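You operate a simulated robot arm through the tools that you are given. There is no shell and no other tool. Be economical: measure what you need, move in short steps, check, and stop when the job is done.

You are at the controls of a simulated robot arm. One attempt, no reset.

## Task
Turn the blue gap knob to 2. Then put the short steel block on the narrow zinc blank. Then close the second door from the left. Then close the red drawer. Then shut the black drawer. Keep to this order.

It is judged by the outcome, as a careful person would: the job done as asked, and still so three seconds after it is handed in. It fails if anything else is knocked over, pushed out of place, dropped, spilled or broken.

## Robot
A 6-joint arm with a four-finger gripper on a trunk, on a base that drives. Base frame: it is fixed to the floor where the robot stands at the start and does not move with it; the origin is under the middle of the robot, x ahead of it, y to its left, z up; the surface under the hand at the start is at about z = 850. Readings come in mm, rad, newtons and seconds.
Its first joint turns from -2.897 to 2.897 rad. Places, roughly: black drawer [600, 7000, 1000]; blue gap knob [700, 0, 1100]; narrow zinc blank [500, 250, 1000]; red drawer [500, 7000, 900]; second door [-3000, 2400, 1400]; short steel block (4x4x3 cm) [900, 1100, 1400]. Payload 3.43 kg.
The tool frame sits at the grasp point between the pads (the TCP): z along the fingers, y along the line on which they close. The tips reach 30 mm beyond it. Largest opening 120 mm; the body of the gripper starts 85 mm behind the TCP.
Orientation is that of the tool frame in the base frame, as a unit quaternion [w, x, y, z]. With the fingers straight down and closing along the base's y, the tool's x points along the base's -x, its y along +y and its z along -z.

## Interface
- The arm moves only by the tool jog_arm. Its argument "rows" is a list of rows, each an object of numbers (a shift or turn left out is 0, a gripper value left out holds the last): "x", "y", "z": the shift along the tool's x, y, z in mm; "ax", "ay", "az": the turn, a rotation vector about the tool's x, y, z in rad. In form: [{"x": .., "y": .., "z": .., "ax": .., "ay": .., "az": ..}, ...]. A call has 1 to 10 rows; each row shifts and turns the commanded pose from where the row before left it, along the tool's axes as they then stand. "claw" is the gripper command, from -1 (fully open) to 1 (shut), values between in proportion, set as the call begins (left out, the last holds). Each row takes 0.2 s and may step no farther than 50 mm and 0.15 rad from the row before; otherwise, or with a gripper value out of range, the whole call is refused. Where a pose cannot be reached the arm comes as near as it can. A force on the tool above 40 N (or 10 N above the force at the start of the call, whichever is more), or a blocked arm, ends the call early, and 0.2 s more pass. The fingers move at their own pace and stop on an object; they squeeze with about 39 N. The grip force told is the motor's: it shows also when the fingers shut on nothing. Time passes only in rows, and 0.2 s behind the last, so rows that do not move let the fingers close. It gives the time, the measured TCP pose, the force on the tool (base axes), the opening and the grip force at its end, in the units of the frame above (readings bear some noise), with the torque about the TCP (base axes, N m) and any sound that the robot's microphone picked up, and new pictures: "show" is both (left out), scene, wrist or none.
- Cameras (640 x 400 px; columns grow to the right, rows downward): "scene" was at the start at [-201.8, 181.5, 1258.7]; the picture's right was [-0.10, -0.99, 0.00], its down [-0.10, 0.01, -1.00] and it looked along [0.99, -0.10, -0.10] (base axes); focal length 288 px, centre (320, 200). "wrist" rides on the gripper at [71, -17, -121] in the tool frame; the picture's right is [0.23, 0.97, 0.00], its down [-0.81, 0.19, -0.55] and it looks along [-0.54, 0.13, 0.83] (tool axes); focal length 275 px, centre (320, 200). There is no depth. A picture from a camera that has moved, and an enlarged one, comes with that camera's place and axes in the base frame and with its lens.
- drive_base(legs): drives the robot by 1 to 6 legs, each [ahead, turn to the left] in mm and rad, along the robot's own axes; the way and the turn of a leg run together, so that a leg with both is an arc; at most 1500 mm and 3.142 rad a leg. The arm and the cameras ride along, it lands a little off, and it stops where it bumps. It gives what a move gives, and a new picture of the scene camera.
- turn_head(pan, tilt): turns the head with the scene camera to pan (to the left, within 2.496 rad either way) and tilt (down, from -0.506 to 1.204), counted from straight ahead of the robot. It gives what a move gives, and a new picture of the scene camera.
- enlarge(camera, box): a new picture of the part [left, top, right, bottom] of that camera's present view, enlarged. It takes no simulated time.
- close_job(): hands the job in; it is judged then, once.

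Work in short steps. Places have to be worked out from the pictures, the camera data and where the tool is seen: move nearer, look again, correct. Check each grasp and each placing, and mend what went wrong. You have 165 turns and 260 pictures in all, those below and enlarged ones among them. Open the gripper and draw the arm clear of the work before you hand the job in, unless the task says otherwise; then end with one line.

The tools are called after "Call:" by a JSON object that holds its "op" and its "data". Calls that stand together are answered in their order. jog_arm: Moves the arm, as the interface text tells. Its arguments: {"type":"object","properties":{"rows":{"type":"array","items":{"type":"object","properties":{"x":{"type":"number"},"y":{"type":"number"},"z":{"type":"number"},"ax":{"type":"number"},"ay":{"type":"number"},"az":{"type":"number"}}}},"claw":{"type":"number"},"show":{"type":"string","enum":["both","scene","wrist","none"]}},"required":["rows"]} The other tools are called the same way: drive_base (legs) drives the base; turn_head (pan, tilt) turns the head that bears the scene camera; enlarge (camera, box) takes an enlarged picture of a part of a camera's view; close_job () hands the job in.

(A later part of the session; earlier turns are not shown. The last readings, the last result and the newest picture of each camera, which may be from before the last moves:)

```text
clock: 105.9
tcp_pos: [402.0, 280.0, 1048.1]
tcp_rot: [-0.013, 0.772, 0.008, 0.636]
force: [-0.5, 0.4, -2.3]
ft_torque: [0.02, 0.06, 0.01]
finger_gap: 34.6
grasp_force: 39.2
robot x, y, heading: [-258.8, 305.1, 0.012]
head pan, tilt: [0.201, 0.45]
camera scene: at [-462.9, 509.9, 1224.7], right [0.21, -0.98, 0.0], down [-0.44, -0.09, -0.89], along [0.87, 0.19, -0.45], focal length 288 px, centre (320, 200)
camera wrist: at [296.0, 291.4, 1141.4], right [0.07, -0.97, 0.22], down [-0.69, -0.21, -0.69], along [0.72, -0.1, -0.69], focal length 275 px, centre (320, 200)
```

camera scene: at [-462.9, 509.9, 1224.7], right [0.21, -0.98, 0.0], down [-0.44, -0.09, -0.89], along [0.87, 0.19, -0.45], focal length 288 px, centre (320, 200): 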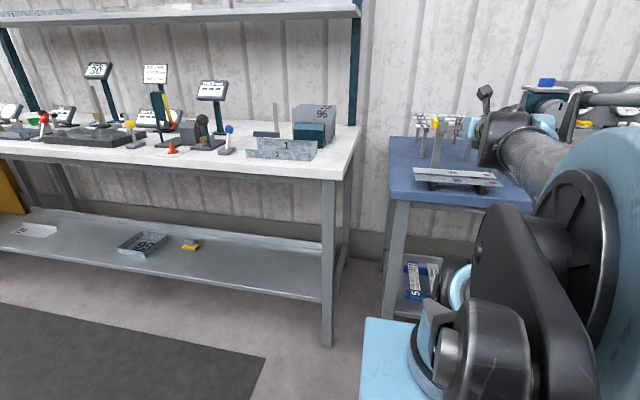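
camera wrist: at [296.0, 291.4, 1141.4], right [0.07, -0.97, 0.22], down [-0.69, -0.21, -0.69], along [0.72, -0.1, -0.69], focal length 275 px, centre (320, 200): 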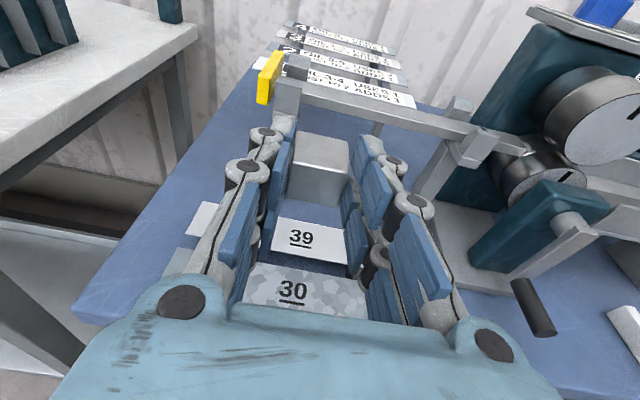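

The wrist view shows "30" spanning x of about 406–462, centred near [434, 268]. I shift 11 mm right and lower 115 mm.

Call:
{"op": "jog_arm", "data": {"rows": [{"y": 11, "z": 3}, {"x": -38, "z": 7.3}, {"x": -38, "z": 7.3}, {"x": -37, "z": 7.1}, {}], "show": "both"}}

Call:
{"op": "enlarge", "data": {"camera": "scene", "box": [380, 100, 560, 220]}}

```text
clock: 107.1
tcp_pos: [405.2, 268.4, 933.1]
tcp_rot: [-0.013, 0.772, 0.009, 0.636]
force: [0.6, 0.7, -2.2]
ft_torque: [-0.01, 0.09, -0.01]
finger_gap: 34.4
grasp_force: 38.7
robot x, y, heading: [-255.9, 303.5, 0.016]
head pan, tilt: [0.201, 0.45]
camera scene: at [-462.9, 509.9, 1224.7], right [0.21, -0.98, 0.0], down [-0.44, -0.09, -0.89], along [0.87, 0.19, -0.45], focal length 288 px, centre (320, 200)
camera wrist: at [300.4, 279.4, 1025.1], right [0.07, -0.97, 0.22], down [-0.69, -0.21, -0.69], along [0.72, -0.1, -0.69], focal length 275 px, centre (320, 200)
```

scene: 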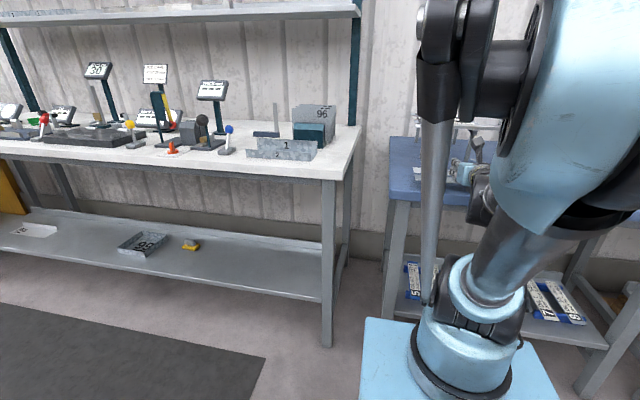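
wrist: 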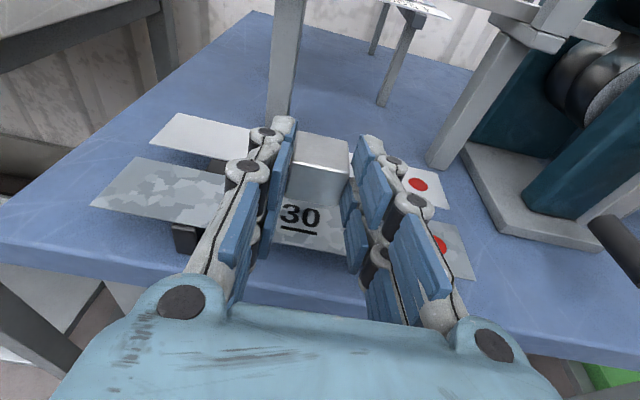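

```text
3.33 times, centred on (470, 160) of scene
camera zoom: at [-462.9, 509.9, 1224.7], right [0.21, -0.98, 0.0], down [-0.44, -0.09, -0.89], along [0.87, 0.19, -0.45], focal length 960 px, centre (-180, 333)
```

zoom: 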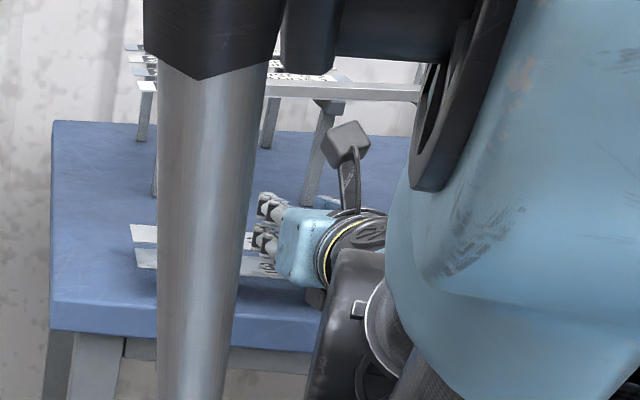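

The plate spans x 409–457 and y 142–398 with its top at about z 877. The block's centre is at about [438, 265], nearly right, so I shift back 4 mm and lower 24 mm.

Call:
{"op": "jog_arm", "data": {"rows": [{"x": -0.8, "z": -4}, {"x": -12, "z": 2.3}, {"x": -11.5, "z": 2.2}, {}], "show": "wrist"}}

Call:
{"op": "enlarge", "data": {"camera": "wrist", "box": [220, 110, 420, 260]}}

```text
clock: 108.1
tcp_pos: [401.4, 268.0, 910.9]
tcp_rot: [-0.013, 0.771, 0.009, 0.637]
force: [4.7, 4.1, 33.0]
ft_torque: [-0.28, -1.22, 0.25]
finger_gap: 34.3
grasp_force: 39.3
robot x, y, heading: [-258.6, 303.8, 0.016]
head pan, tilt: [0.201, 0.45]
camera wrist: at [296.2, 279.2, 1004.1], right [0.07, -0.97, 0.22], down [-0.69, -0.21, -0.69], along [0.72, -0.1, -0.69], focal length 275 px, centre (320, 200)
```

wrist: 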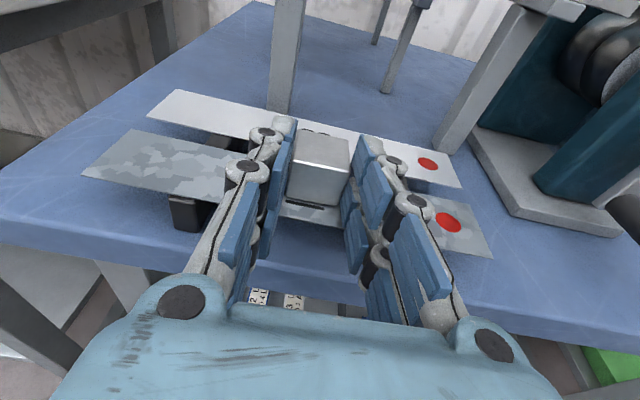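

```text
2.67 times, centred on (320, 185) of wrist
camera zoom: at [296.2, 279.2, 1004.1], right [0.07, -0.97, 0.22], down [-0.69, -0.21, -0.69], along [0.72, -0.1, -0.69], focal length 734 px, centre (320, 240)
```

zoom: 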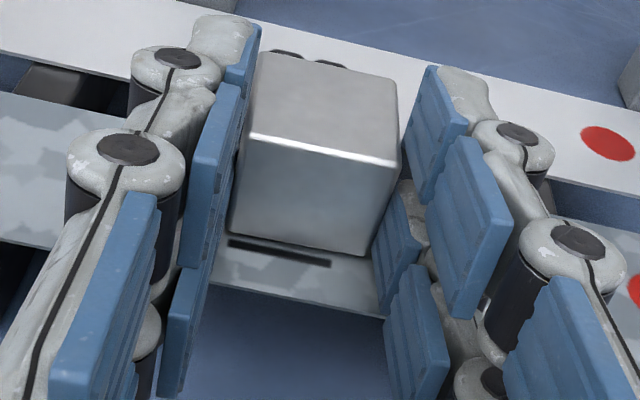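

Contact with the plate (33 N up). I ease up 3 mm to see whether the block rests with little force.

Call:
{"op": "jog_arm", "data": {"rows": [{"x": 2.5, "z": -0.5}, {}], "show": "none"}}

```text
clock: 108.7
tcp_pos: [401.6, 268.5, 912.2]
tcp_rot: [-0.014, 0.771, 0.01, 0.636]
force: [-0.2, 0.2, -3.3]
ft_torque: [0.0, 0.16, -0.04]
finger_gap: 34.4
grasp_force: 39.3
robot x, y, heading: [-257.6, 306.3, 0.012]
head pan, tilt: [0.201, 0.45]
```

Contact came at TCP z of about 911, and the torque puts it at the block, so the block is meeting the plate. I lower 2 mm again and check the force before releasing.

Call:
{"op": "jog_arm", "data": {"rows": [{"x": -1.3, "z": 0.2}, {}], "show": "none"}}

Call:
{"op": "enlarge", "data": {"camera": "wrist", "box": [260, 110, 380, 230]}}

```text
clock: 109.3
tcp_pos: [401.7, 268.3, 912.1]
tcp_rot: [-0.013, 0.771, 0.009, 0.636]
force: [-1.2, -0.4, 10.7]
ft_torque: [-0.24, -0.26, -0.03]
finger_gap: 34.6
grasp_force: 38.9
robot x, y, heading: [-255.3, 302.4, 0.014]
head pan, tilt: [0.201, 0.45]
```

```text
3.33 times, centred on (320, 170) of wrist
camera zoom: at [296.7, 279.8, 1004.3], right [0.07, -0.97, 0.22], down [-0.69, -0.21, -0.69], along [0.72, -0.1, -0.69], focal length 918 px, centre (320, 300)
```

zoom: 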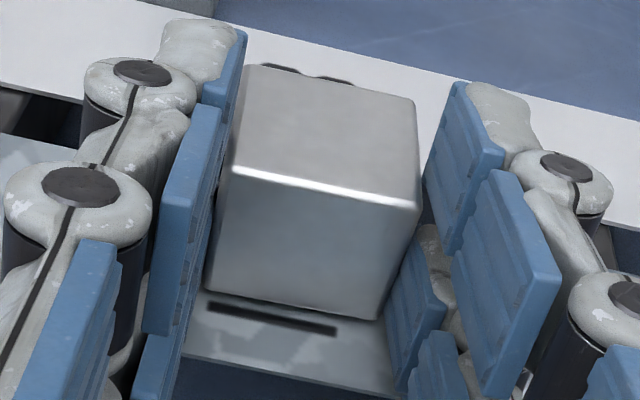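

The block sits about 16 mm behind the plate's front edge, so its back would overhang slightly. I lift 3 mm, move back 8 mm and lower again.

Call:
{"op": "jog_arm", "data": {"rows": [{"x": 3, "z": -0.6}, {"x": -1.5, "z": -7.8}, {"x": -2.4, "z": 0.5}, {}], "show": "wrist"}}

Call:
{"op": "enlarge", "data": {"camera": "wrist", "box": [260, 110, 380, 230]}}

```text
clock: 110.3
tcp_pos: [393.1, 269.0, 912.4]
tcp_rot: [-0.014, 0.772, 0.01, 0.635]
force: [0.0, -0.1, -3.5]
ft_torque: [-0.04, 0.09, 0.01]
finger_gap: 34.6
grasp_force: 39.3
robot x, y, heading: [-254.5, 299.0, 0.016]
head pan, tilt: [0.201, 0.45]
camera wrist: at [288.3, 280.4, 1004.6], right [0.07, -0.97, 0.22], down [-0.69, -0.21, -0.69], along [0.72, -0.1, -0.69], focal length 275 px, centre (320, 200)
```

wrist: 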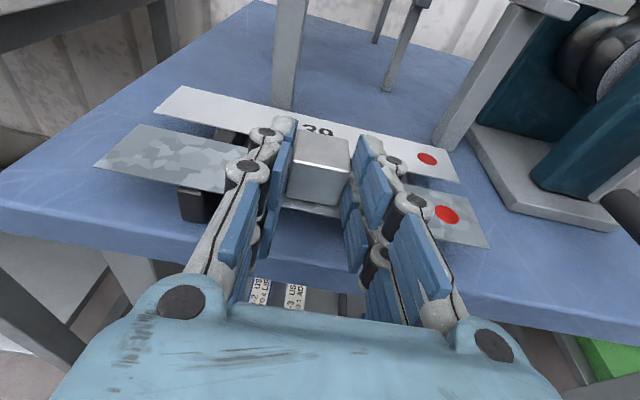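

```text
3.33 times, centred on (320, 170) of wrist
camera zoom: at [288.3, 280.4, 1004.6], right [0.07, -0.97, 0.22], down [-0.69, -0.21, -0.69], along [0.72, -0.1, -0.69], focal length 918 px, centre (320, 300)
```

zoom: 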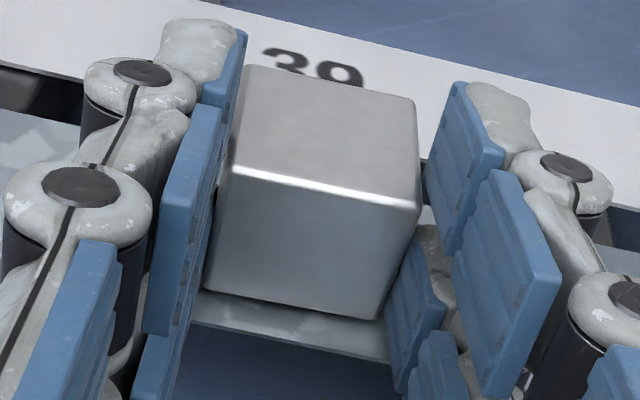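

The block is now about 9 mm in from the front edge, close to centred. I lower until light contact, then open.

Call:
{"op": "jog_arm", "data": {"rows": [{"x": -1.5, "z": 0.3}, {}], "show": "none"}}

```text
clock: 110.9
tcp_pos: [393.2, 268.8, 911.5]
tcp_rot: [-0.013, 0.771, 0.009, 0.636]
force: [3.8, 2.2, 28.5]
ft_torque: [-0.41, -0.95, 0.08]
finger_gap: 34.5
grasp_force: 38.7
robot x, y, heading: [-256.3, 301.7, 0.016]
head pan, tilt: [0.201, 0.45]
```

I relieve 1 mm and open slowly to about 60 mm.

Call:
{"op": "jog_arm", "data": {"rows": [{"x": 0.9}, {}], "show": "none"}}

Call:
{"op": "jog_arm", "data": {"rows": [{}, {}], "claw": 0.2, "show": "wrist"}}

```text
clock: 111.5
tcp_pos: [392.3, 268.8, 911.5]
tcp_rot: [-0.012, 0.771, 0.008, 0.636]
force: [-0.6, -0.1, 9.8]
ft_torque: [-0.28, -0.26, -0.06]
finger_gap: 34.6
grasp_force: 39.9
robot x, y, heading: [-257.1, 299.1, 0.012]
head pan, tilt: [0.201, 0.45]
```

```text
clock: 112.1
tcp_pos: [393.5, 268.0, 912.3]
tcp_rot: [-0.013, 0.772, 0.009, 0.636]
force: [-0.2, 0.1, 1.2]
ft_torque: [0.0, -0.01, 0.0]
finger_gap: 48.1
grasp_force: 0.0
robot x, y, heading: [-257.2, 302.8, 0.012]
head pan, tilt: [0.201, 0.45]
camera wrist: at [288.4, 280.4, 1004.3], right [0.07, -0.97, 0.22], down [-0.69, -0.21, -0.69], along [0.72, -0.1, -0.69], focal length 275 px, centre (320, 200)
```

wrist: 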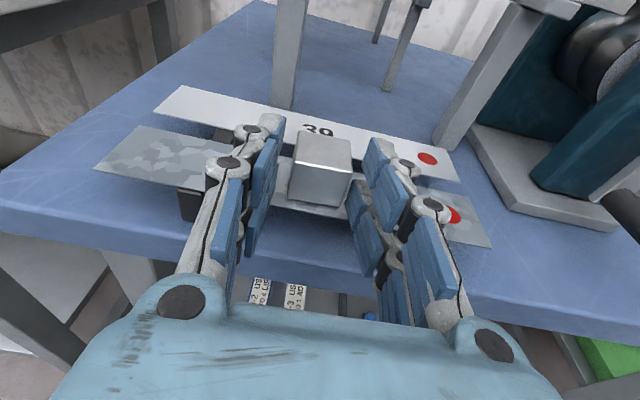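

The block stands on the blank. I open a bit more, draw back along the tool axis and look.

Call:
{"op": "jog_arm", "data": {"rows": [{}, {"z": -30}, {"z": -40}, {"x": 40, "z": -25}, {"x": 40, "z": -25}, {}], "claw": 0, "show": "wrist"}}

Call:
{"op": "enlarge", "data": {"camera": "wrist", "box": [120, 80, 480, 280]}}

```text
clock: 113.5
tcp_pos: [342.0, 230.8, 998.7]
tcp_rot: [-0.014, 0.771, 0.01, 0.636]
force: [0.1, 0.1, 0.4]
ft_torque: [0.02, -0.01, 0.04]
finger_gap: 59.9
grasp_force: 0.1
out of reach, approached as far as the arm can: row 3, 4, 5
robot x, y, heading: [-259.2, 307.0, 0.013]
head pan, tilt: [0.201, 0.45]
camera wrist: at [237.1, 242.6, 1090.6], right [0.08, -0.97, 0.22], down [-0.69, -0.21, -0.69], along [0.72, -0.1, -0.69], focal length 275 px, centre (320, 200)
```

wrist: 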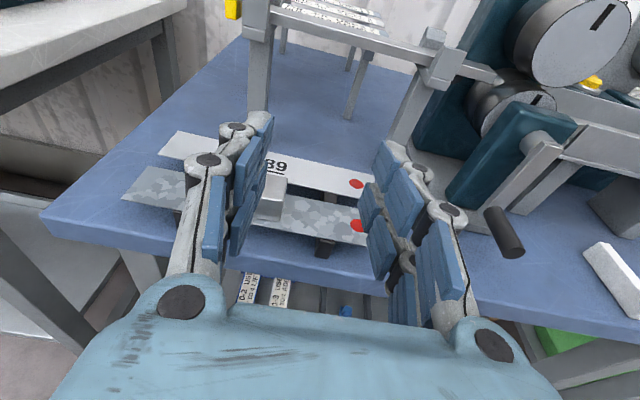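

```text
1.78 times, centred on (300, 180) of wrist
camera zoom: at [237.1, 242.6, 1090.6], right [0.08, -0.97, 0.22], down [-0.69, -0.21, -0.69], along [0.72, -0.1, -0.69], focal length 489 px, centre (356, 236)
```

zoom: 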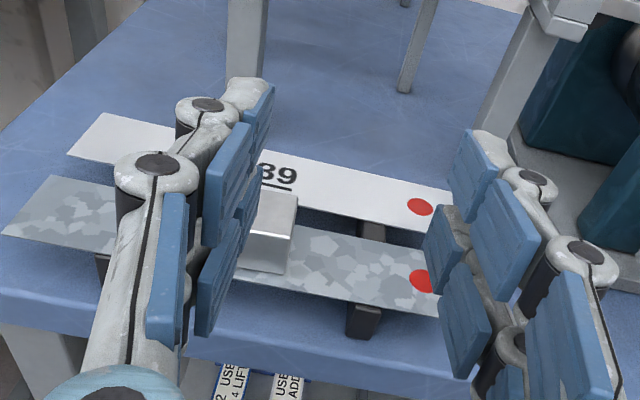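

The block is on the blank but partly hidden by the finger. I raise the hand for a clear check.

Call:
{"op": "jog_arm", "data": {"rows": [{"x": 48, "z": -9}, {"x": 48, "z": -9}, {"x": 48, "z": -9}, {"x": 48, "z": -9}, {}], "show": "none"}}

Call:
{"op": "jog_arm", "data": {"rows": [{"ay": -0.15}, {"ay": -0.15}, {"ay": -0.15}, {"y": -40}, {}], "claw": -1, "show": "both"}}

```text
clock: 114.7
tcp_pos: [346.5, 224.0, 1193.8]
tcp_rot: [-0.013, 0.771, 0.01, 0.637]
force: [-0.5, 0.8, 0.5]
ft_torque: [-0.04, -0.04, 0.0]
finger_gap: 60.0
grasp_force: 0.1
out of reach, approached as far as the arm can: row 1
robot x, y, heading: [-255.1, 307.3, 0.014]
head pan, tilt: [0.201, 0.45]
```

```text
clock: 115.9
tcp_pos: [343.0, 265.5, 1192.8]
tcp_rot: [-0.011, 0.894, 0.013, 0.449]
force: [-1.0, -0.9, -0.1]
ft_torque: [0.0, 0.0, 0.01]
finger_gap: 119.9
grasp_force: 0.0
robot x, y, heading: [-254.3, 305.5, 0.011]
head pan, tilt: [0.201, 0.45]
camera scene: at [-463.0, 509.9, 1224.7], right [0.21, -0.98, 0.0], down [-0.44, -0.09, -0.89], along [0.87, 0.19, -0.45], focal length 288 px, centre (320, 200)
camera wrist: at [289.3, 277.8, 1322.5], right [0.17, -0.97, 0.18], down [-0.92, -0.22, -0.32], along [0.35, -0.11, -0.93], focal length 275 px, centre (320, 200)
```

scene: 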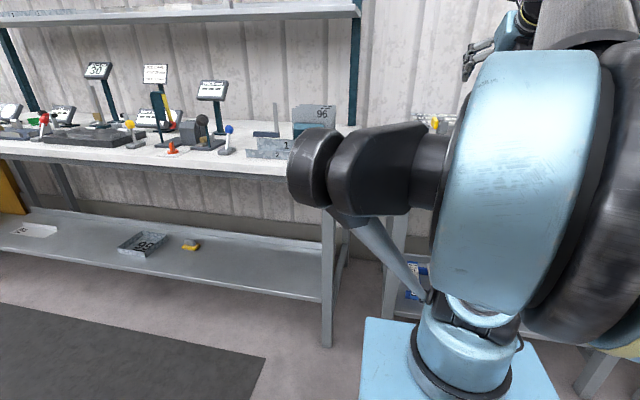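
wrist: 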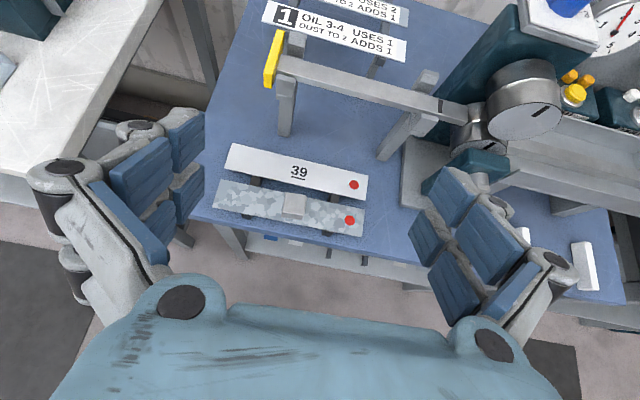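

The block sits squarely on the narrow zinc blank "30". Next are the doors: I back off, turn left toward [−3000, 2400] and look.

Call:
{"op": "drive_base", "data": {"legs": [[-200, 0], [0, 2.4]]}}

Call:
{"op": "turn_head", "data": {"pan": 0.15, "tilt": 0.1}}

```text
clock: 124.0
tcp_pos: [-871.8, 734.9, 1193.5]
tcp_rot: [-0.421, 0.313, 0.838, 0.152]
force: [0.3, 0.2, -0.1]
ft_torque: [0.07, -0.03, -0.01]
finger_gap: 120.1
grasp_force: 0.2
robot x, y, heading: [-447.8, 308.9, 2.414]
head pan, tilt: [0.201, 0.45]
camera scene: at [-434.9, 19.3, 1224.7], right [0.5, 0.86, 0.0], down [0.39, -0.23, -0.89], along [-0.77, 0.45, -0.45], focal length 288 px, centre (320, 200)
```

scene: 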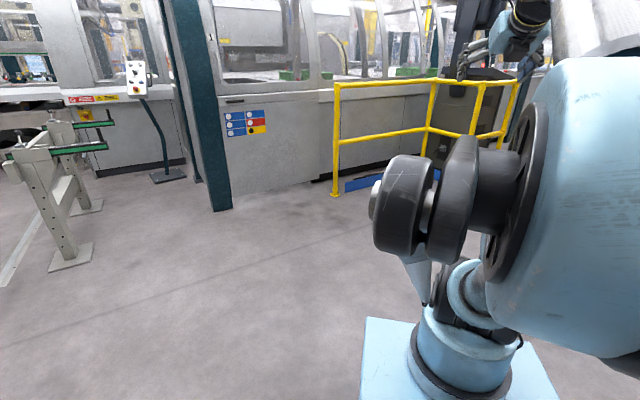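

```text
clock: 124.8
tcp_pos: [-862.1, 725.1, 1200.9]
tcp_rot: [-0.426, 0.312, 0.835, 0.154]
force: [0.2, -0.6, -0.1]
ft_torque: [0.0, -0.03, 0.01]
finger_gap: 119.8
grasp_force: 0.0
robot x, y, heading: [-447.8, 310.7, 2.41]
head pan, tilt: [0.15, 0.099]
camera scene: at [-432.9, 23.7, 1257.2], right [0.55, 0.84, 0.0], down [0.09, -0.06, -0.99], along [-0.83, 0.54, -0.11], focal length 288 px, centre (320, 200)
```

scene: 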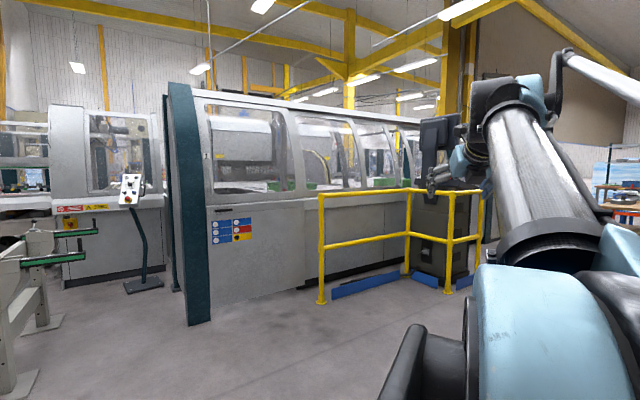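

A big enclosed machine with windowed doors is ahead. I enlarge to identify the doors.

Call:
{"op": "enlarge", "data": {"camera": "scene", "box": [160, 70, 480, 300]}}

Call:
{"op": "turn_head", "data": {"pan": -0.15, "tilt": 0.05}}

```text
1.74 times, centred on (320, 185) of scene
camera zoom: at [-432.9, 23.7, 1257.2], right [0.55, 0.84, 0.0], down [0.09, -0.06, -0.99], along [-0.83, 0.54, -0.11], focal length 501 px, centre (320, 226)
```

zoom: 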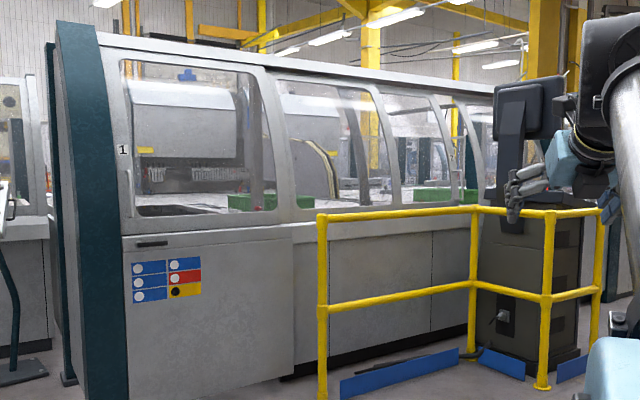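

```text
clock: 125.6
tcp_pos: [-861.8, 725.5, 1200.8]
tcp_rot: [-0.426, 0.312, 0.835, 0.154]
force: [-0.1, 0.0, 0.5]
ft_torque: [0.01, 0.01, -0.04]
finger_gap: 119.8
grasp_force: 0.0
robot x, y, heading: [-450.5, 303.8, 2.408]
head pan, tilt: [-0.15, 0.051]
camera scene: at [-414.1, 43.5, 1261.7], right [0.77, 0.64, 0.0], down [0.04, -0.05, -1.0], along [-0.64, 0.77, -0.06], focal length 288 px, centre (320, 200)
```

scene: 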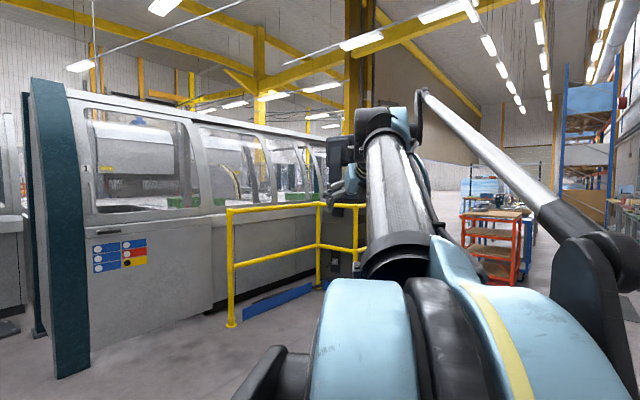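

The machine's front runs along x ≈ −3000, door 1 at the left, with a yellow rail about 0.4 m before the other doors. I drive to about [−1900, 1900] and turn to face it.

Call:
{"op": "drive_base", "data": {"legs": [[0, -0.1], [1450, 0], [700, 0], [0, 0.83]]}}

Call:
{"op": "turn_head", "data": {"pan": 0.25, "tilt": 0.05}}

```text
clock: 139.4
tcp_pos: [-2498.2, 1892.8, 1201.5]
tcp_rot: [-0.453, -0.016, 0.891, -0.013]
force: [0.1, -0.1, 0.2]
ft_torque: [-0.01, 0.0, -0.01]
finger_gap: 120.3
grasp_force: 0.0
robot x, y, heading: [-1911.8, 1876.1, -3.116]
head pan, tilt: [-0.15, 0.051]
camera scene: at [-1705.9, 1704.1, 1261.7], right [0.13, 0.99, 0.0], down [0.06, -0.01, -1.0], along [-0.99, 0.13, -0.06], focal length 288 px, centre (320, 200)
```

scene: 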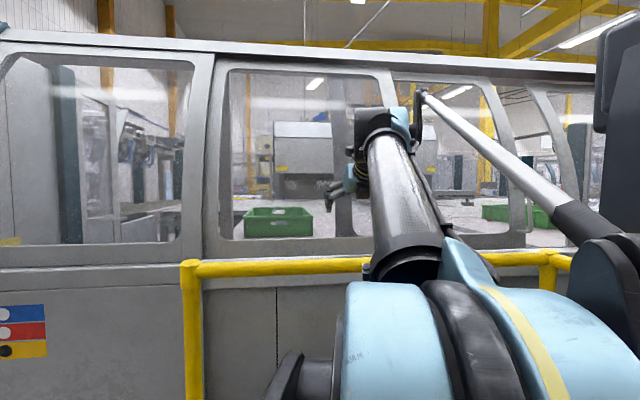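

```text
clock: 140.2
tcp_pos: [-2485.2, 1892.1, 1207.5]
tcp_rot: [-0.458, -0.015, 0.889, -0.012]
force: [0.3, 0.7, 0.4]
ft_torque: [-0.02, 0.03, 0.02]
finger_gap: 120.1
grasp_force: 0.1
robot x, y, heading: [-1913.1, 1873.0, -3.123]
head pan, tilt: [0.25, 0.051]
camera scene: at [-1703.5, 1668.1, 1261.8], right [-0.27, 0.96, 0.0], down [0.06, 0.01, -1.0], along [-0.96, -0.27, -0.06], focal length 288 px, centre (320, 200)
```

scene: 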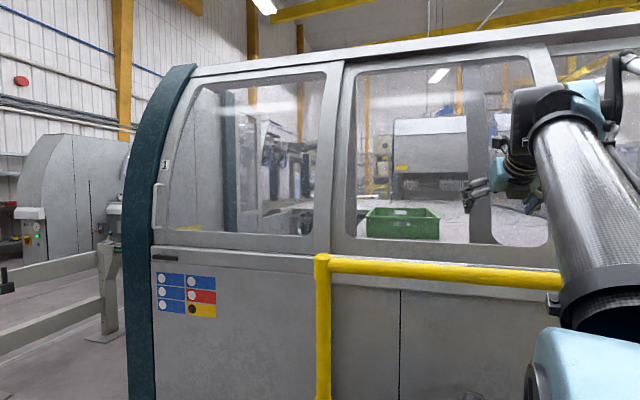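

Panels look like sliding windowed doors. I look further right for the other doors' labels and handles.

Call:
{"op": "turn_head", "data": {"pan": -0.5, "tilt": 0.05}}

Call:
{"op": "enlarge", "data": {"camera": "scene", "box": [0, 40, 320, 260]}}

```text
clock: 141.3
tcp_pos: [-2485.5, 1893.4, 1206.7]
tcp_rot: [-0.459, -0.015, 0.888, -0.012]
force: [-0.5, 0.7, -0.5]
ft_torque: [0.0, 0.03, -0.04]
finger_gap: 119.9
grasp_force: 0.1
robot x, y, heading: [-1912.3, 1876.9, -3.122]
head pan, tilt: [-0.499, 0.051]
camera scene: at [-1696.6, 1734.3, 1261.9], right [0.46, 0.89, 0.01], down [0.06, -0.02, -1.0], along [-0.89, 0.46, -0.06], focal length 288 px, centre (320, 200)
```

scene: 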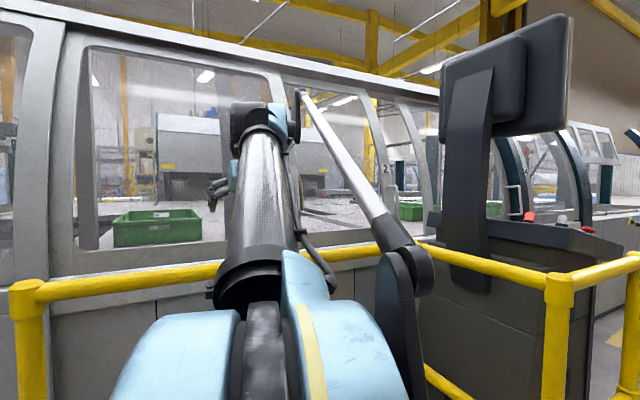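

```text
1.82 times, centred on (160, 150) of scene
camera zoom: at [-1696.6, 1734.3, 1261.9], right [0.46, 0.89, 0.01], down [0.06, -0.02, -1.0], along [-0.89, 0.46, -0.06], focal length 524 px, centre (611, 291)
```

zoom: 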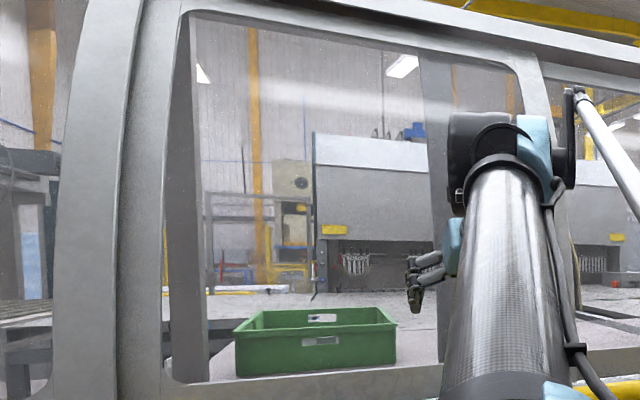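

There's a "2" label further right. I enlarge there.

Call:
{"op": "enlarge", "data": {"camera": "scene", "box": [280, 70, 460, 250]}}

Call:
{"op": "enlarge", "data": {"camera": "scene", "box": [480, 90, 640, 240]}}

```text
2.22 times, centred on (370, 160) of scene
camera zoom: at [-1696.6, 1734.3, 1261.9], right [0.46, 0.89, 0.01], down [0.06, -0.02, -1.0], along [-0.89, 0.46, -0.06], focal length 640 px, centre (209, 289)
```

zoom: 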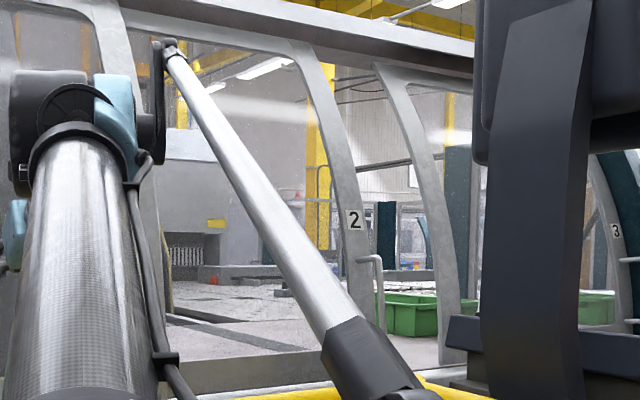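

```text
2.67 times, centred on (560, 165) of scene
camera zoom: at [-1696.6, 1734.3, 1261.9], right [0.46, 0.89, 0.01], down [0.06, -0.02, -1.0], along [-0.89, 0.46, -0.06], focal length 768 px, centre (-320, 293)
```

zoom: 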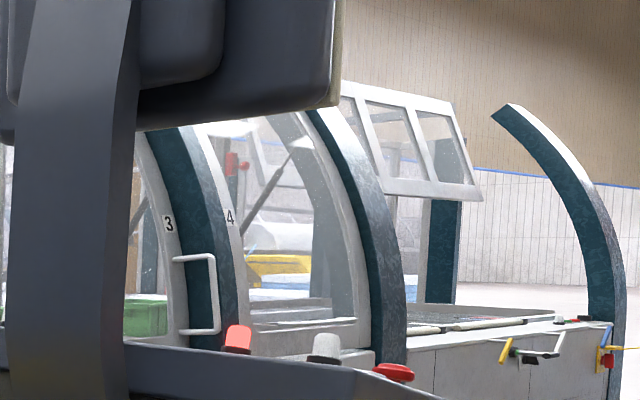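

Doors are numbered 1–4 with a handle on each. Door 2's handled right stile is at about y 2800 and it seems slid left, leaving a gap. I go for a frontal view from about [−1350, 2800].

Call:
{"op": "drive_base", "data": {"legs": [[-550, 0], [0, -1.59], [900, 0], [0, 1.57]]}}

Call:
{"op": "turn_head", "data": {"pan": 0.1, "tilt": 0.05}}

```text
clock: 157.6
tcp_pos: [-1954.5, 2824.1, 1206.6]
tcp_rot: [-0.459, -0.006, 0.889, -0.008]
force: [0.0, -0.1, 0.0]
ft_torque: [0.03, 0.0, 0.02]
finger_gap: 120.1
grasp_force: 0.1
robot x, y, heading: [-1380.4, 2800.1, -3.14]
head pan, tilt: [-0.499, 0.051]
camera scene: at [-1168.3, 2656.3, 1261.9], right [0.48, 0.88, 0.01], down [0.06, -0.02, -1.0], along [-0.88, 0.48, -0.06], focal length 288 px, centre (320, 200)
```

scene: 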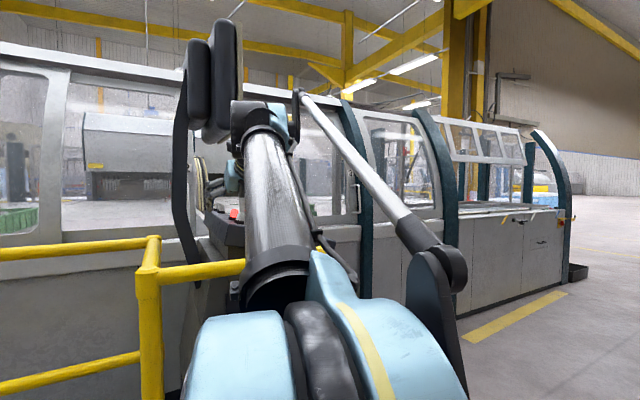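

```text
clock: 158.6
tcp_pos: [-1939.1, 2822.1, 1214.6]
tcp_rot: [-0.464, -0.005, 0.886, -0.007]
force: [-0.3, -0.1, 1.0]
ft_torque: [-0.02, 0.0, 0.0]
finger_gap: 119.9
grasp_force: 0.1
robot x, y, heading: [-1382.0, 2801.0, -3.144]
head pan, tilt: [0.099, 0.051]
camera scene: at [-1178.9, 2603.7, 1261.7], right [-0.1, 0.99, 0.0], down [0.06, 0.01, -1.0], along [-0.99, -0.1, -0.06], focal length 288 px, centre (320, 200)
```

scene: 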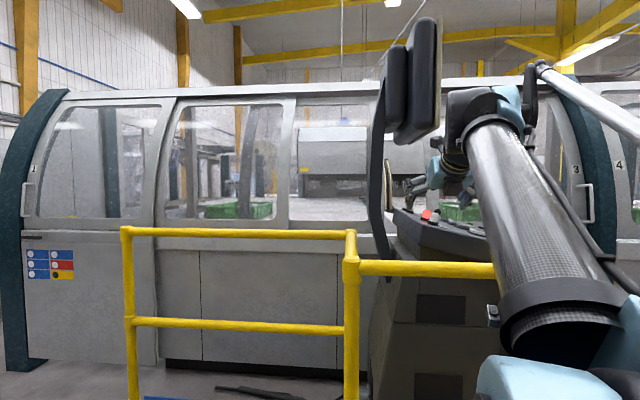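

Doors 1–3 share this bay: doors 1 and 3 are shut against their posts, while door 2 (right stile and handle at about y 2880) is slid left behind the fixed panel, leaving a gap of about 0.3 m. The console and rail block the front, so I move to the right, to y of about 3600, and look again.

Call:
{"op": "drive_base", "data": {"legs": [[0, -1.57], [800, 0], [0, 1.57]]}}

Call:
{"op": "turn_head", "data": {"pan": 0.45, "tilt": 0.1}}

Call:
{"op": "enlarge", "data": {"camera": "scene", "box": [140, 80, 480, 320]}}

```text
clock: 162.8
tcp_pos: [-1420.0, 3332.4, 1226.8]
tcp_rot: [-0.356, 0.587, 0.656, 0.314]
force: [1.4, 0.1, 0.5]
ft_torque: [-0.03, 0.01, 0.02]
finger_gap: 120.1
grasp_force: 0.0
robot x, y, heading: [-1388.3, 2804.5, 1.672]
head pan, tilt: [0.099, 0.051]
stopped in leg 1: the robot was blocked; the commanded pose is now the measured one
camera scene: at [-1565.8, 2581.6, 1261.8], right [0.98, 0.2, 0.0], down [0.01, -0.06, -1.0], along [-0.2, 0.98, -0.06], focal length 288 px, centre (320, 200)
```

scene: 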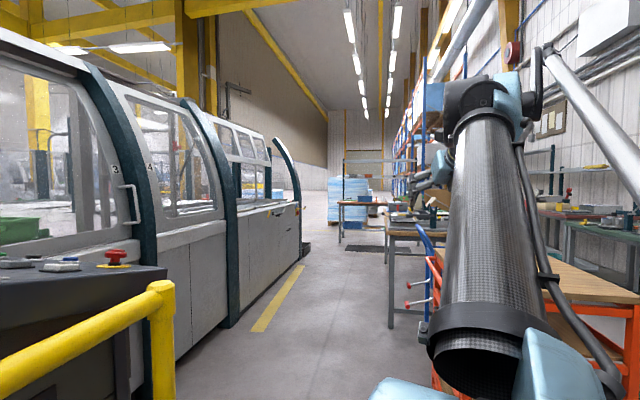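

```text
clock: 163.6
tcp_pos: [-1422.7, 3333.1, 1226.4]
tcp_rot: [-0.356, 0.586, 0.656, 0.316]
force: [0.9, 0.0, 0.5]
ft_torque: [0.0, -0.02, 0.02]
finger_gap: 120.0
grasp_force: 0.0
robot x, y, heading: [-1393.2, 2801.4, 1.674]
head pan, tilt: [0.45, 0.099]
camera scene: at [-1596.3, 2570.8, 1257.4], right [0.85, 0.52, -0.01], down [0.05, -0.1, -0.99], along [-0.52, 0.85, -0.11], focal length 288 px, centre (320, 200)
```

scene: 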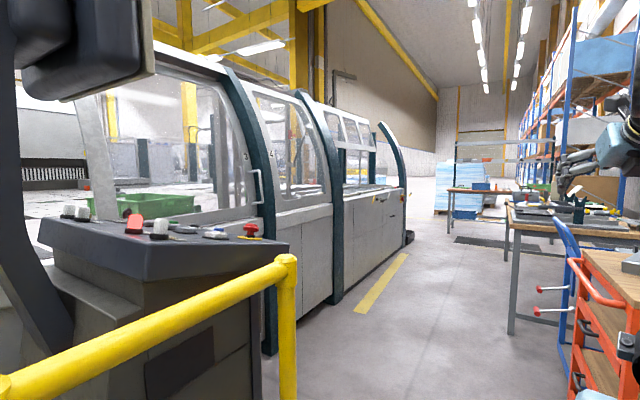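

```text
1.67 times, centred on (310, 200) of scene
camera zoom: at [-1596.3, 2570.8, 1257.4], right [0.85, 0.52, -0.01], down [0.05, -0.1, -0.99], along [-0.52, 0.85, -0.11], focal length 480 px, centre (337, 200)
```

zoom: 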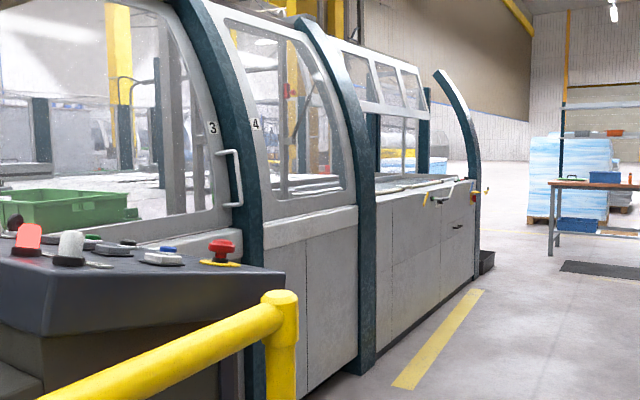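

The turn stopped near the end again; an orange trolley is nearby on the right. I check the clearance to it.

Call:
{"op": "turn_head", "data": {"pan": -0.5, "tilt": 0.5}}

```text
clock: 164.9
tcp_pos: [-1420.5, 3332.4, 1226.9]
tcp_rot: [-0.356, 0.587, 0.656, 0.316]
force: [-0.2, 0.8, 0.1]
ft_torque: [-0.03, 0.01, 0.01]
finger_gap: 120.1
grasp_force: 0.1
robot x, y, heading: [-1391.1, 2806.5, 1.673]
head pan, tilt: [-0.499, 0.499]
camera scene: at [-1513.0, 2576.0, 1220.4], right [0.92, -0.39, 0.01], down [-0.18, -0.45, -0.87], along [0.34, 0.8, -0.49], focal length 288 px, centre (320, 200)
```

scene: 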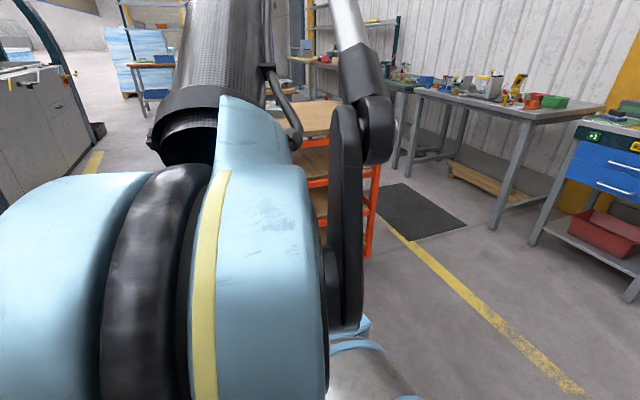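

The trolley is about 1 m ahead on the right. I go along a line left of it to about [−1490, 3450], then turn toward the machine.

Call:
{"op": "drive_base", "data": {"legs": [[0, 0.05], [650, 0], [0, 1.3]]}}

Call:
{"op": "turn_head", "data": {"pan": 0.2, "tilt": 0.3}}

```text
clock: 168.2
tcp_pos: [-1516.9, 3756.7, 1243.7]
tcp_rot: [-0.367, 0.57, 0.665, 0.312]
force: [1.0, 1.8, -0.9]
ft_torque: [-0.07, -0.01, 0.03]
finger_gap: 119.9
grasp_force: 0.0
robot x, y, heading: [-1471.0, 3250.3, 1.695]
head pan, tilt: [-0.499, 0.499]
stopped in leg 2: the robot was blocked; the commanded pose is now the measured one
camera scene: at [-1586.5, 3020.1, 1220.5], right [0.93, -0.37, 0.01], down [-0.18, -0.46, -0.87], along [0.33, 0.81, -0.49], focal length 288 px, centre (320, 200)
```

scene: 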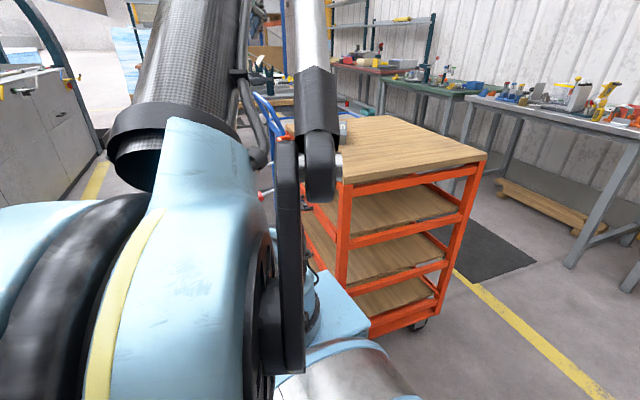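

```text
clock: 169.3
tcp_pos: [-1517.4, 3756.6, 1243.5]
tcp_rot: [-0.367, 0.57, 0.665, 0.312]
force: [-0.5, 0.1, 0.2]
ft_torque: [0.0, -0.04, -0.04]
finger_gap: 120.0
grasp_force: 0.0
robot x, y, heading: [-1466.6, 3248.4, 1.684]
head pan, tilt: [0.201, 0.3]
camera scene: at [-1650.1, 3024.0, 1238.5], right [0.95, 0.32, 0.0], down [0.09, -0.29, -0.95], along [-0.3, 0.9, -0.31], focal length 288 px, centre (320, 200)
```

scene: 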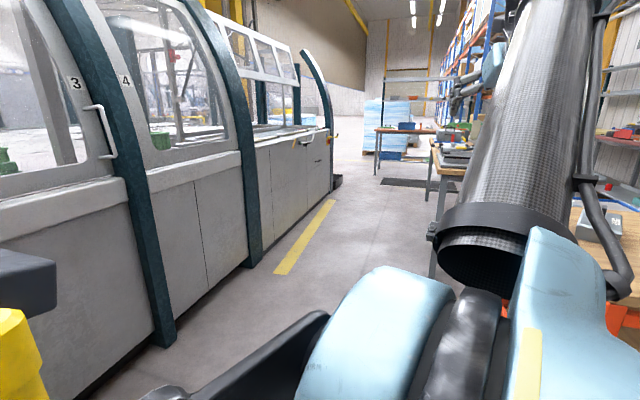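

The base's front right has reached the trolley; it stopped on touch and the trolley looks in place. I back off and go around with more room: back 150, turn left, diagonal, then face the machine.

Call:
{"op": "drive_base", "data": {"legs": [[-150, 0], [0, 0.51], [520, 0]]}}

Call:
{"op": "turn_head", "data": {"pan": -1.3, "tilt": 0.4}}

```text
clock: 175.0
tcp_pos: [-2055.4, 3935.0, 1245.5]
tcp_rot: [-0.43, 0.381, 0.793, 0.202]
force: [0.0, -0.6, 0.5]
ft_torque: [-0.01, 0.03, -0.04]
finger_gap: 119.7
grasp_force: 0.0
robot x, y, heading: [-1757.0, 3515.6, 2.214]
head pan, tilt: [0.201, 0.3]
camera scene: at [-1806.0, 3229.6, 1238.6], right [0.66, 0.75, 0.0], down [0.23, -0.21, -0.95], along [-0.71, 0.63, -0.31], focal length 288 px, centre (320, 200)
```

scene: 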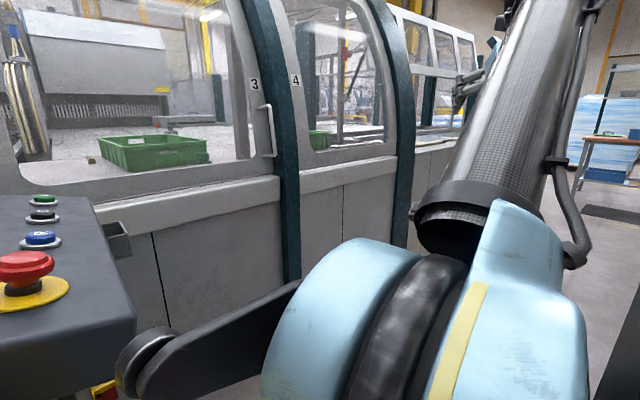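

```text
clock: 176.6
tcp_pos: [-2052.2, 3923.8, 1251.4]
tcp_rot: [-0.436, 0.379, 0.791, 0.205]
force: [-0.6, -1.4, 0.0]
ft_torque: [0.0, -0.01, 0.01]
finger_gap: 120.1
grasp_force: 0.1
robot x, y, heading: [-1761.3, 3518.8, 2.222]
head pan, tilt: [-1.3, 0.4]
camera scene: at [-1679.6, 3241.0, 1230.2], right [0.79, -0.61, 0.01], down [-0.23, -0.32, -0.92], along [0.56, 0.73, -0.39], focal length 288 px, centre (320, 200)
```

scene: 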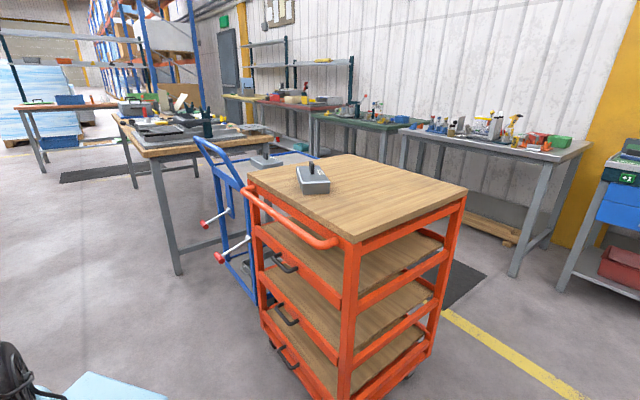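

The trolley stands with its things in place. Now I turn to face the machine and look at door 2 from the right side.

Call:
{"op": "drive_base", "data": {"legs": [[0, 0.92], [450, 0]]}}

Call:
{"op": "turn_head", "data": {"pan": 0.7, "tilt": 0.1}}

```text
clock: 180.6
tcp_pos: [-2325.6, 3508.8, 1270.8]
tcp_rot: [-0.483, -0.023, 0.875, -0.018]
force: [-0.7, 0.6, 0.3]
ft_torque: [-0.09, -0.08, 0.15]
finger_gap: 120.1
grasp_force: 0.2
robot x, y, heading: [-1838.2, 3516.2, -3.097]
head pan, tilt: [-1.3, 0.4]
stopped in leg 2: the robot was blocked; the commanded pose is now the measured one
camera scene: at [-1563.5, 3429.2, 1230.3], right [0.95, 0.31, 0.01], down [0.13, -0.37, -0.92], along [-0.28, 0.88, -0.39], focal length 288 px, centre (320, 200)
```

scene: 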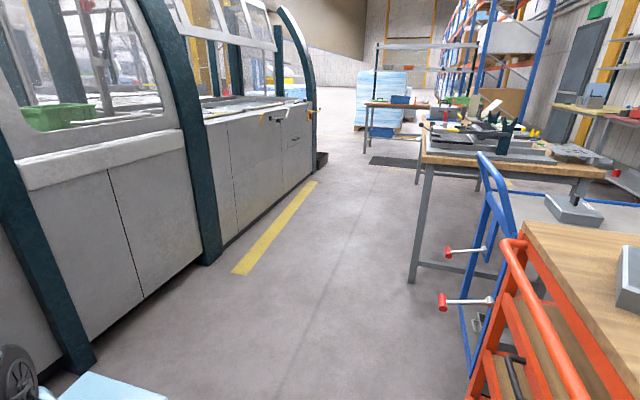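

```text
clock: 182.5
tcp_pos: [-2325.3, 3508.6, 1271.5]
tcp_rot: [-0.484, -0.024, 0.875, -0.019]
force: [1.2, -0.4, 0.9]
ft_torque: [-0.03, 0.02, 0.0]
finger_gap: 120.1
grasp_force: 0.0
robot x, y, heading: [-1838.2, 3518.5, -3.097]
head pan, tilt: [0.7, 0.099]
camera scene: at [-1602.7, 3277.9, 1257.5], right [-0.68, 0.74, -0.01], down [0.09, 0.07, -0.99], along [-0.73, -0.67, -0.11], focal length 288 px, centre (320, 200)
```

scene: 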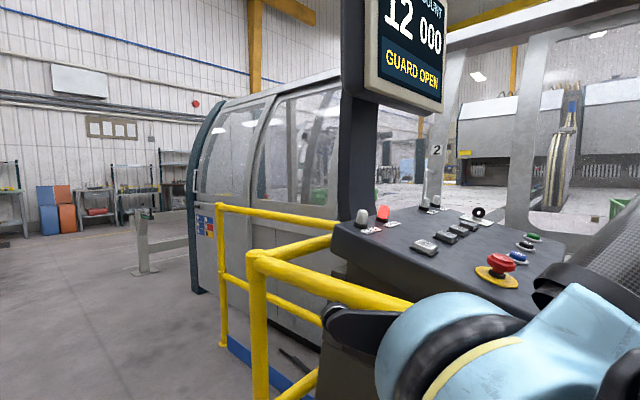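

The console even shows "GUARD OPEN". The arm's elbow side was too close to the console, so I back up and swing wider to about [−2400, 3750].

Call:
{"op": "drive_base", "data": {"legs": [[-100, 0], [0, -0.4], [650, 0], [0, 0.34]]}}

Call:
{"op": "turn_head", "data": {"pan": 0.6, "tilt": 0.15}}

```text
clock: 189.4
tcp_pos: [-2830.4, 3772.0, 1275.5]
tcp_rot: [-0.477, 0.001, 0.879, -0.007]
force: [0.3, 0.2, -0.1]
ft_torque: [0.0, -0.01, 0.01]
finger_gap: 119.8
grasp_force: 0.0
robot x, y, heading: [-2338.5, 3744.8, 3.122]
head pan, tilt: [0.7, 0.099]
camera scene: at [-2121.3, 3494.4, 1257.5], right [-0.63, 0.78, -0.01], down [0.09, 0.06, -0.99], along [-0.77, -0.63, -0.11], focal length 288 px, centre (320, 200)
```

scene: 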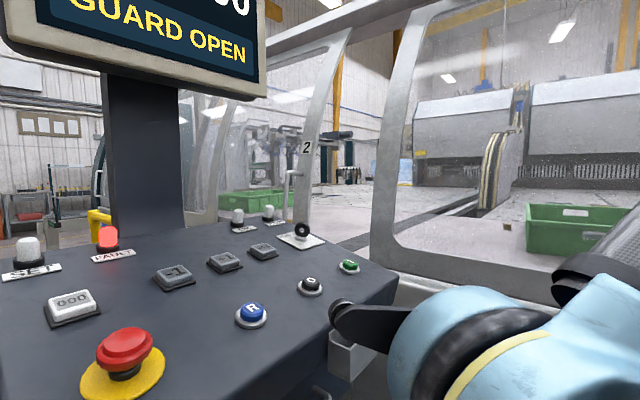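

```text
clock: 190.1
tcp_pos: [-2822.6, 3764.3, 1281.2]
tcp_rot: [-0.483, 0.001, 0.876, -0.005]
force: [-0.2, -0.2, -0.2]
ft_torque: [0.0, 0.0, 0.03]
finger_gap: 119.7
grasp_force: 0.0
robot x, y, heading: [-2339.5, 3748.6, 3.121]
head pan, tilt: [0.6, 0.15]
camera scene: at [-2127.3, 3501.4, 1252.8], right [-0.55, 0.84, -0.01], down [0.14, 0.08, -0.99], along [-0.82, -0.54, -0.16], focal length 288 px, centre (320, 200)
```

scene: 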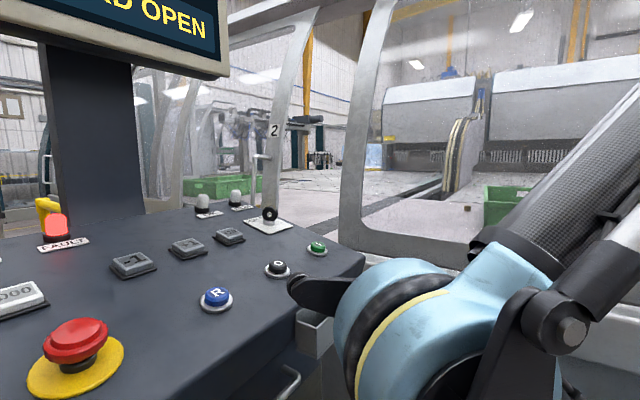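

A clear view now: door 2's stile with handle, an open gap, then door 3's left stile. I enlarge the handle.

Call:
{"op": "enlarge", "data": {"camera": "scene", "box": [220, 90, 380, 250]}}

```text
2.50 times, centred on (300, 170) of scene
camera zoom: at [-2127.3, 3501.4, 1252.8], right [-0.55, 0.84, -0.01], down [0.14, 0.08, -0.99], along [-0.82, -0.54, -0.16], focal length 720 px, centre (370, 275)
```

zoom: 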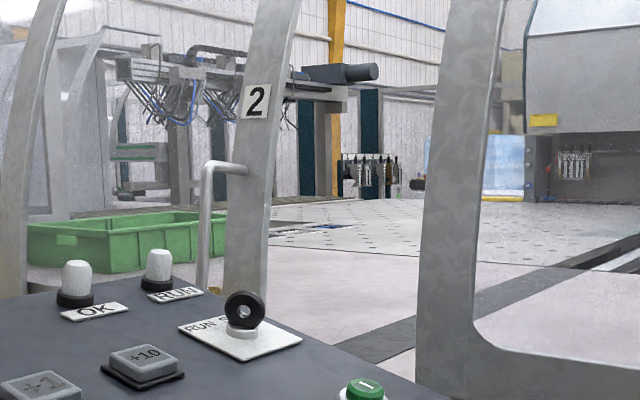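

Triangulating two views, the handle bar is at about [−2835, 2765, 1170] and the door must slide about 250 mm toward +y. I swing the arm left about the robot's axis at this height, in two halves.

Call:
{"op": "jog_arm", "data": {"rows": [{"x": -1.3, "y": -48, "z": -2, "ax": 0.085, "az": -0.053}, {"x": -1.3, "y": -48, "z": -2, "ax": 0.085, "az": -0.053}, {"x": -1.3, "y": -48, "z": -2, "ax": 0.085, "az": -0.053}, {"x": -1.3, "y": -48, "z": -2, "ax": 0.085, "az": -0.053}, {"x": -1.3, "y": -48, "z": -2, "ax": 0.085, "az": -0.053}, {}], "show": "scene"}}

```text
clock: 191.5
tcp_pos: [-2798.8, 3641.1, 1295.3]
tcp_rot: [-0.467, -0.218, 0.847, -0.131]
force: [-0.2, -0.6, 0.2]
ft_torque: [0.01, -0.04, -0.01]
finger_gap: 119.9
grasp_force: 0.1
out of reach, approached as far as the arm can: row 1, 2, 3, 4, 5
robot x, y, heading: [-2337.9, 3749.0, 3.121]
head pan, tilt: [0.6, 0.15]
camera scene: at [-2127.3, 3501.6, 1252.8], right [-0.55, 0.84, -0.01], down [0.14, 0.08, -0.99], along [-0.82, -0.54, -0.16], focal length 288 px, centre (320, 200)
```

scene: 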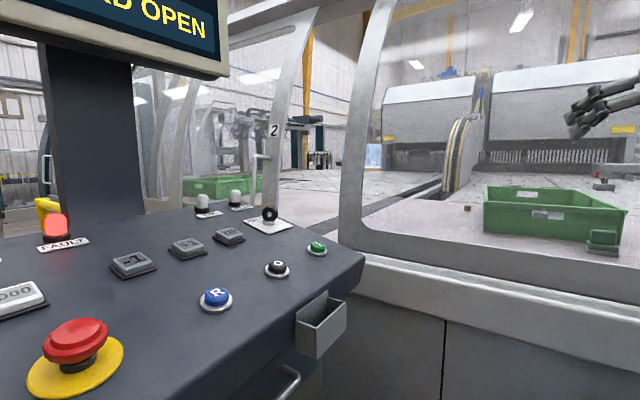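

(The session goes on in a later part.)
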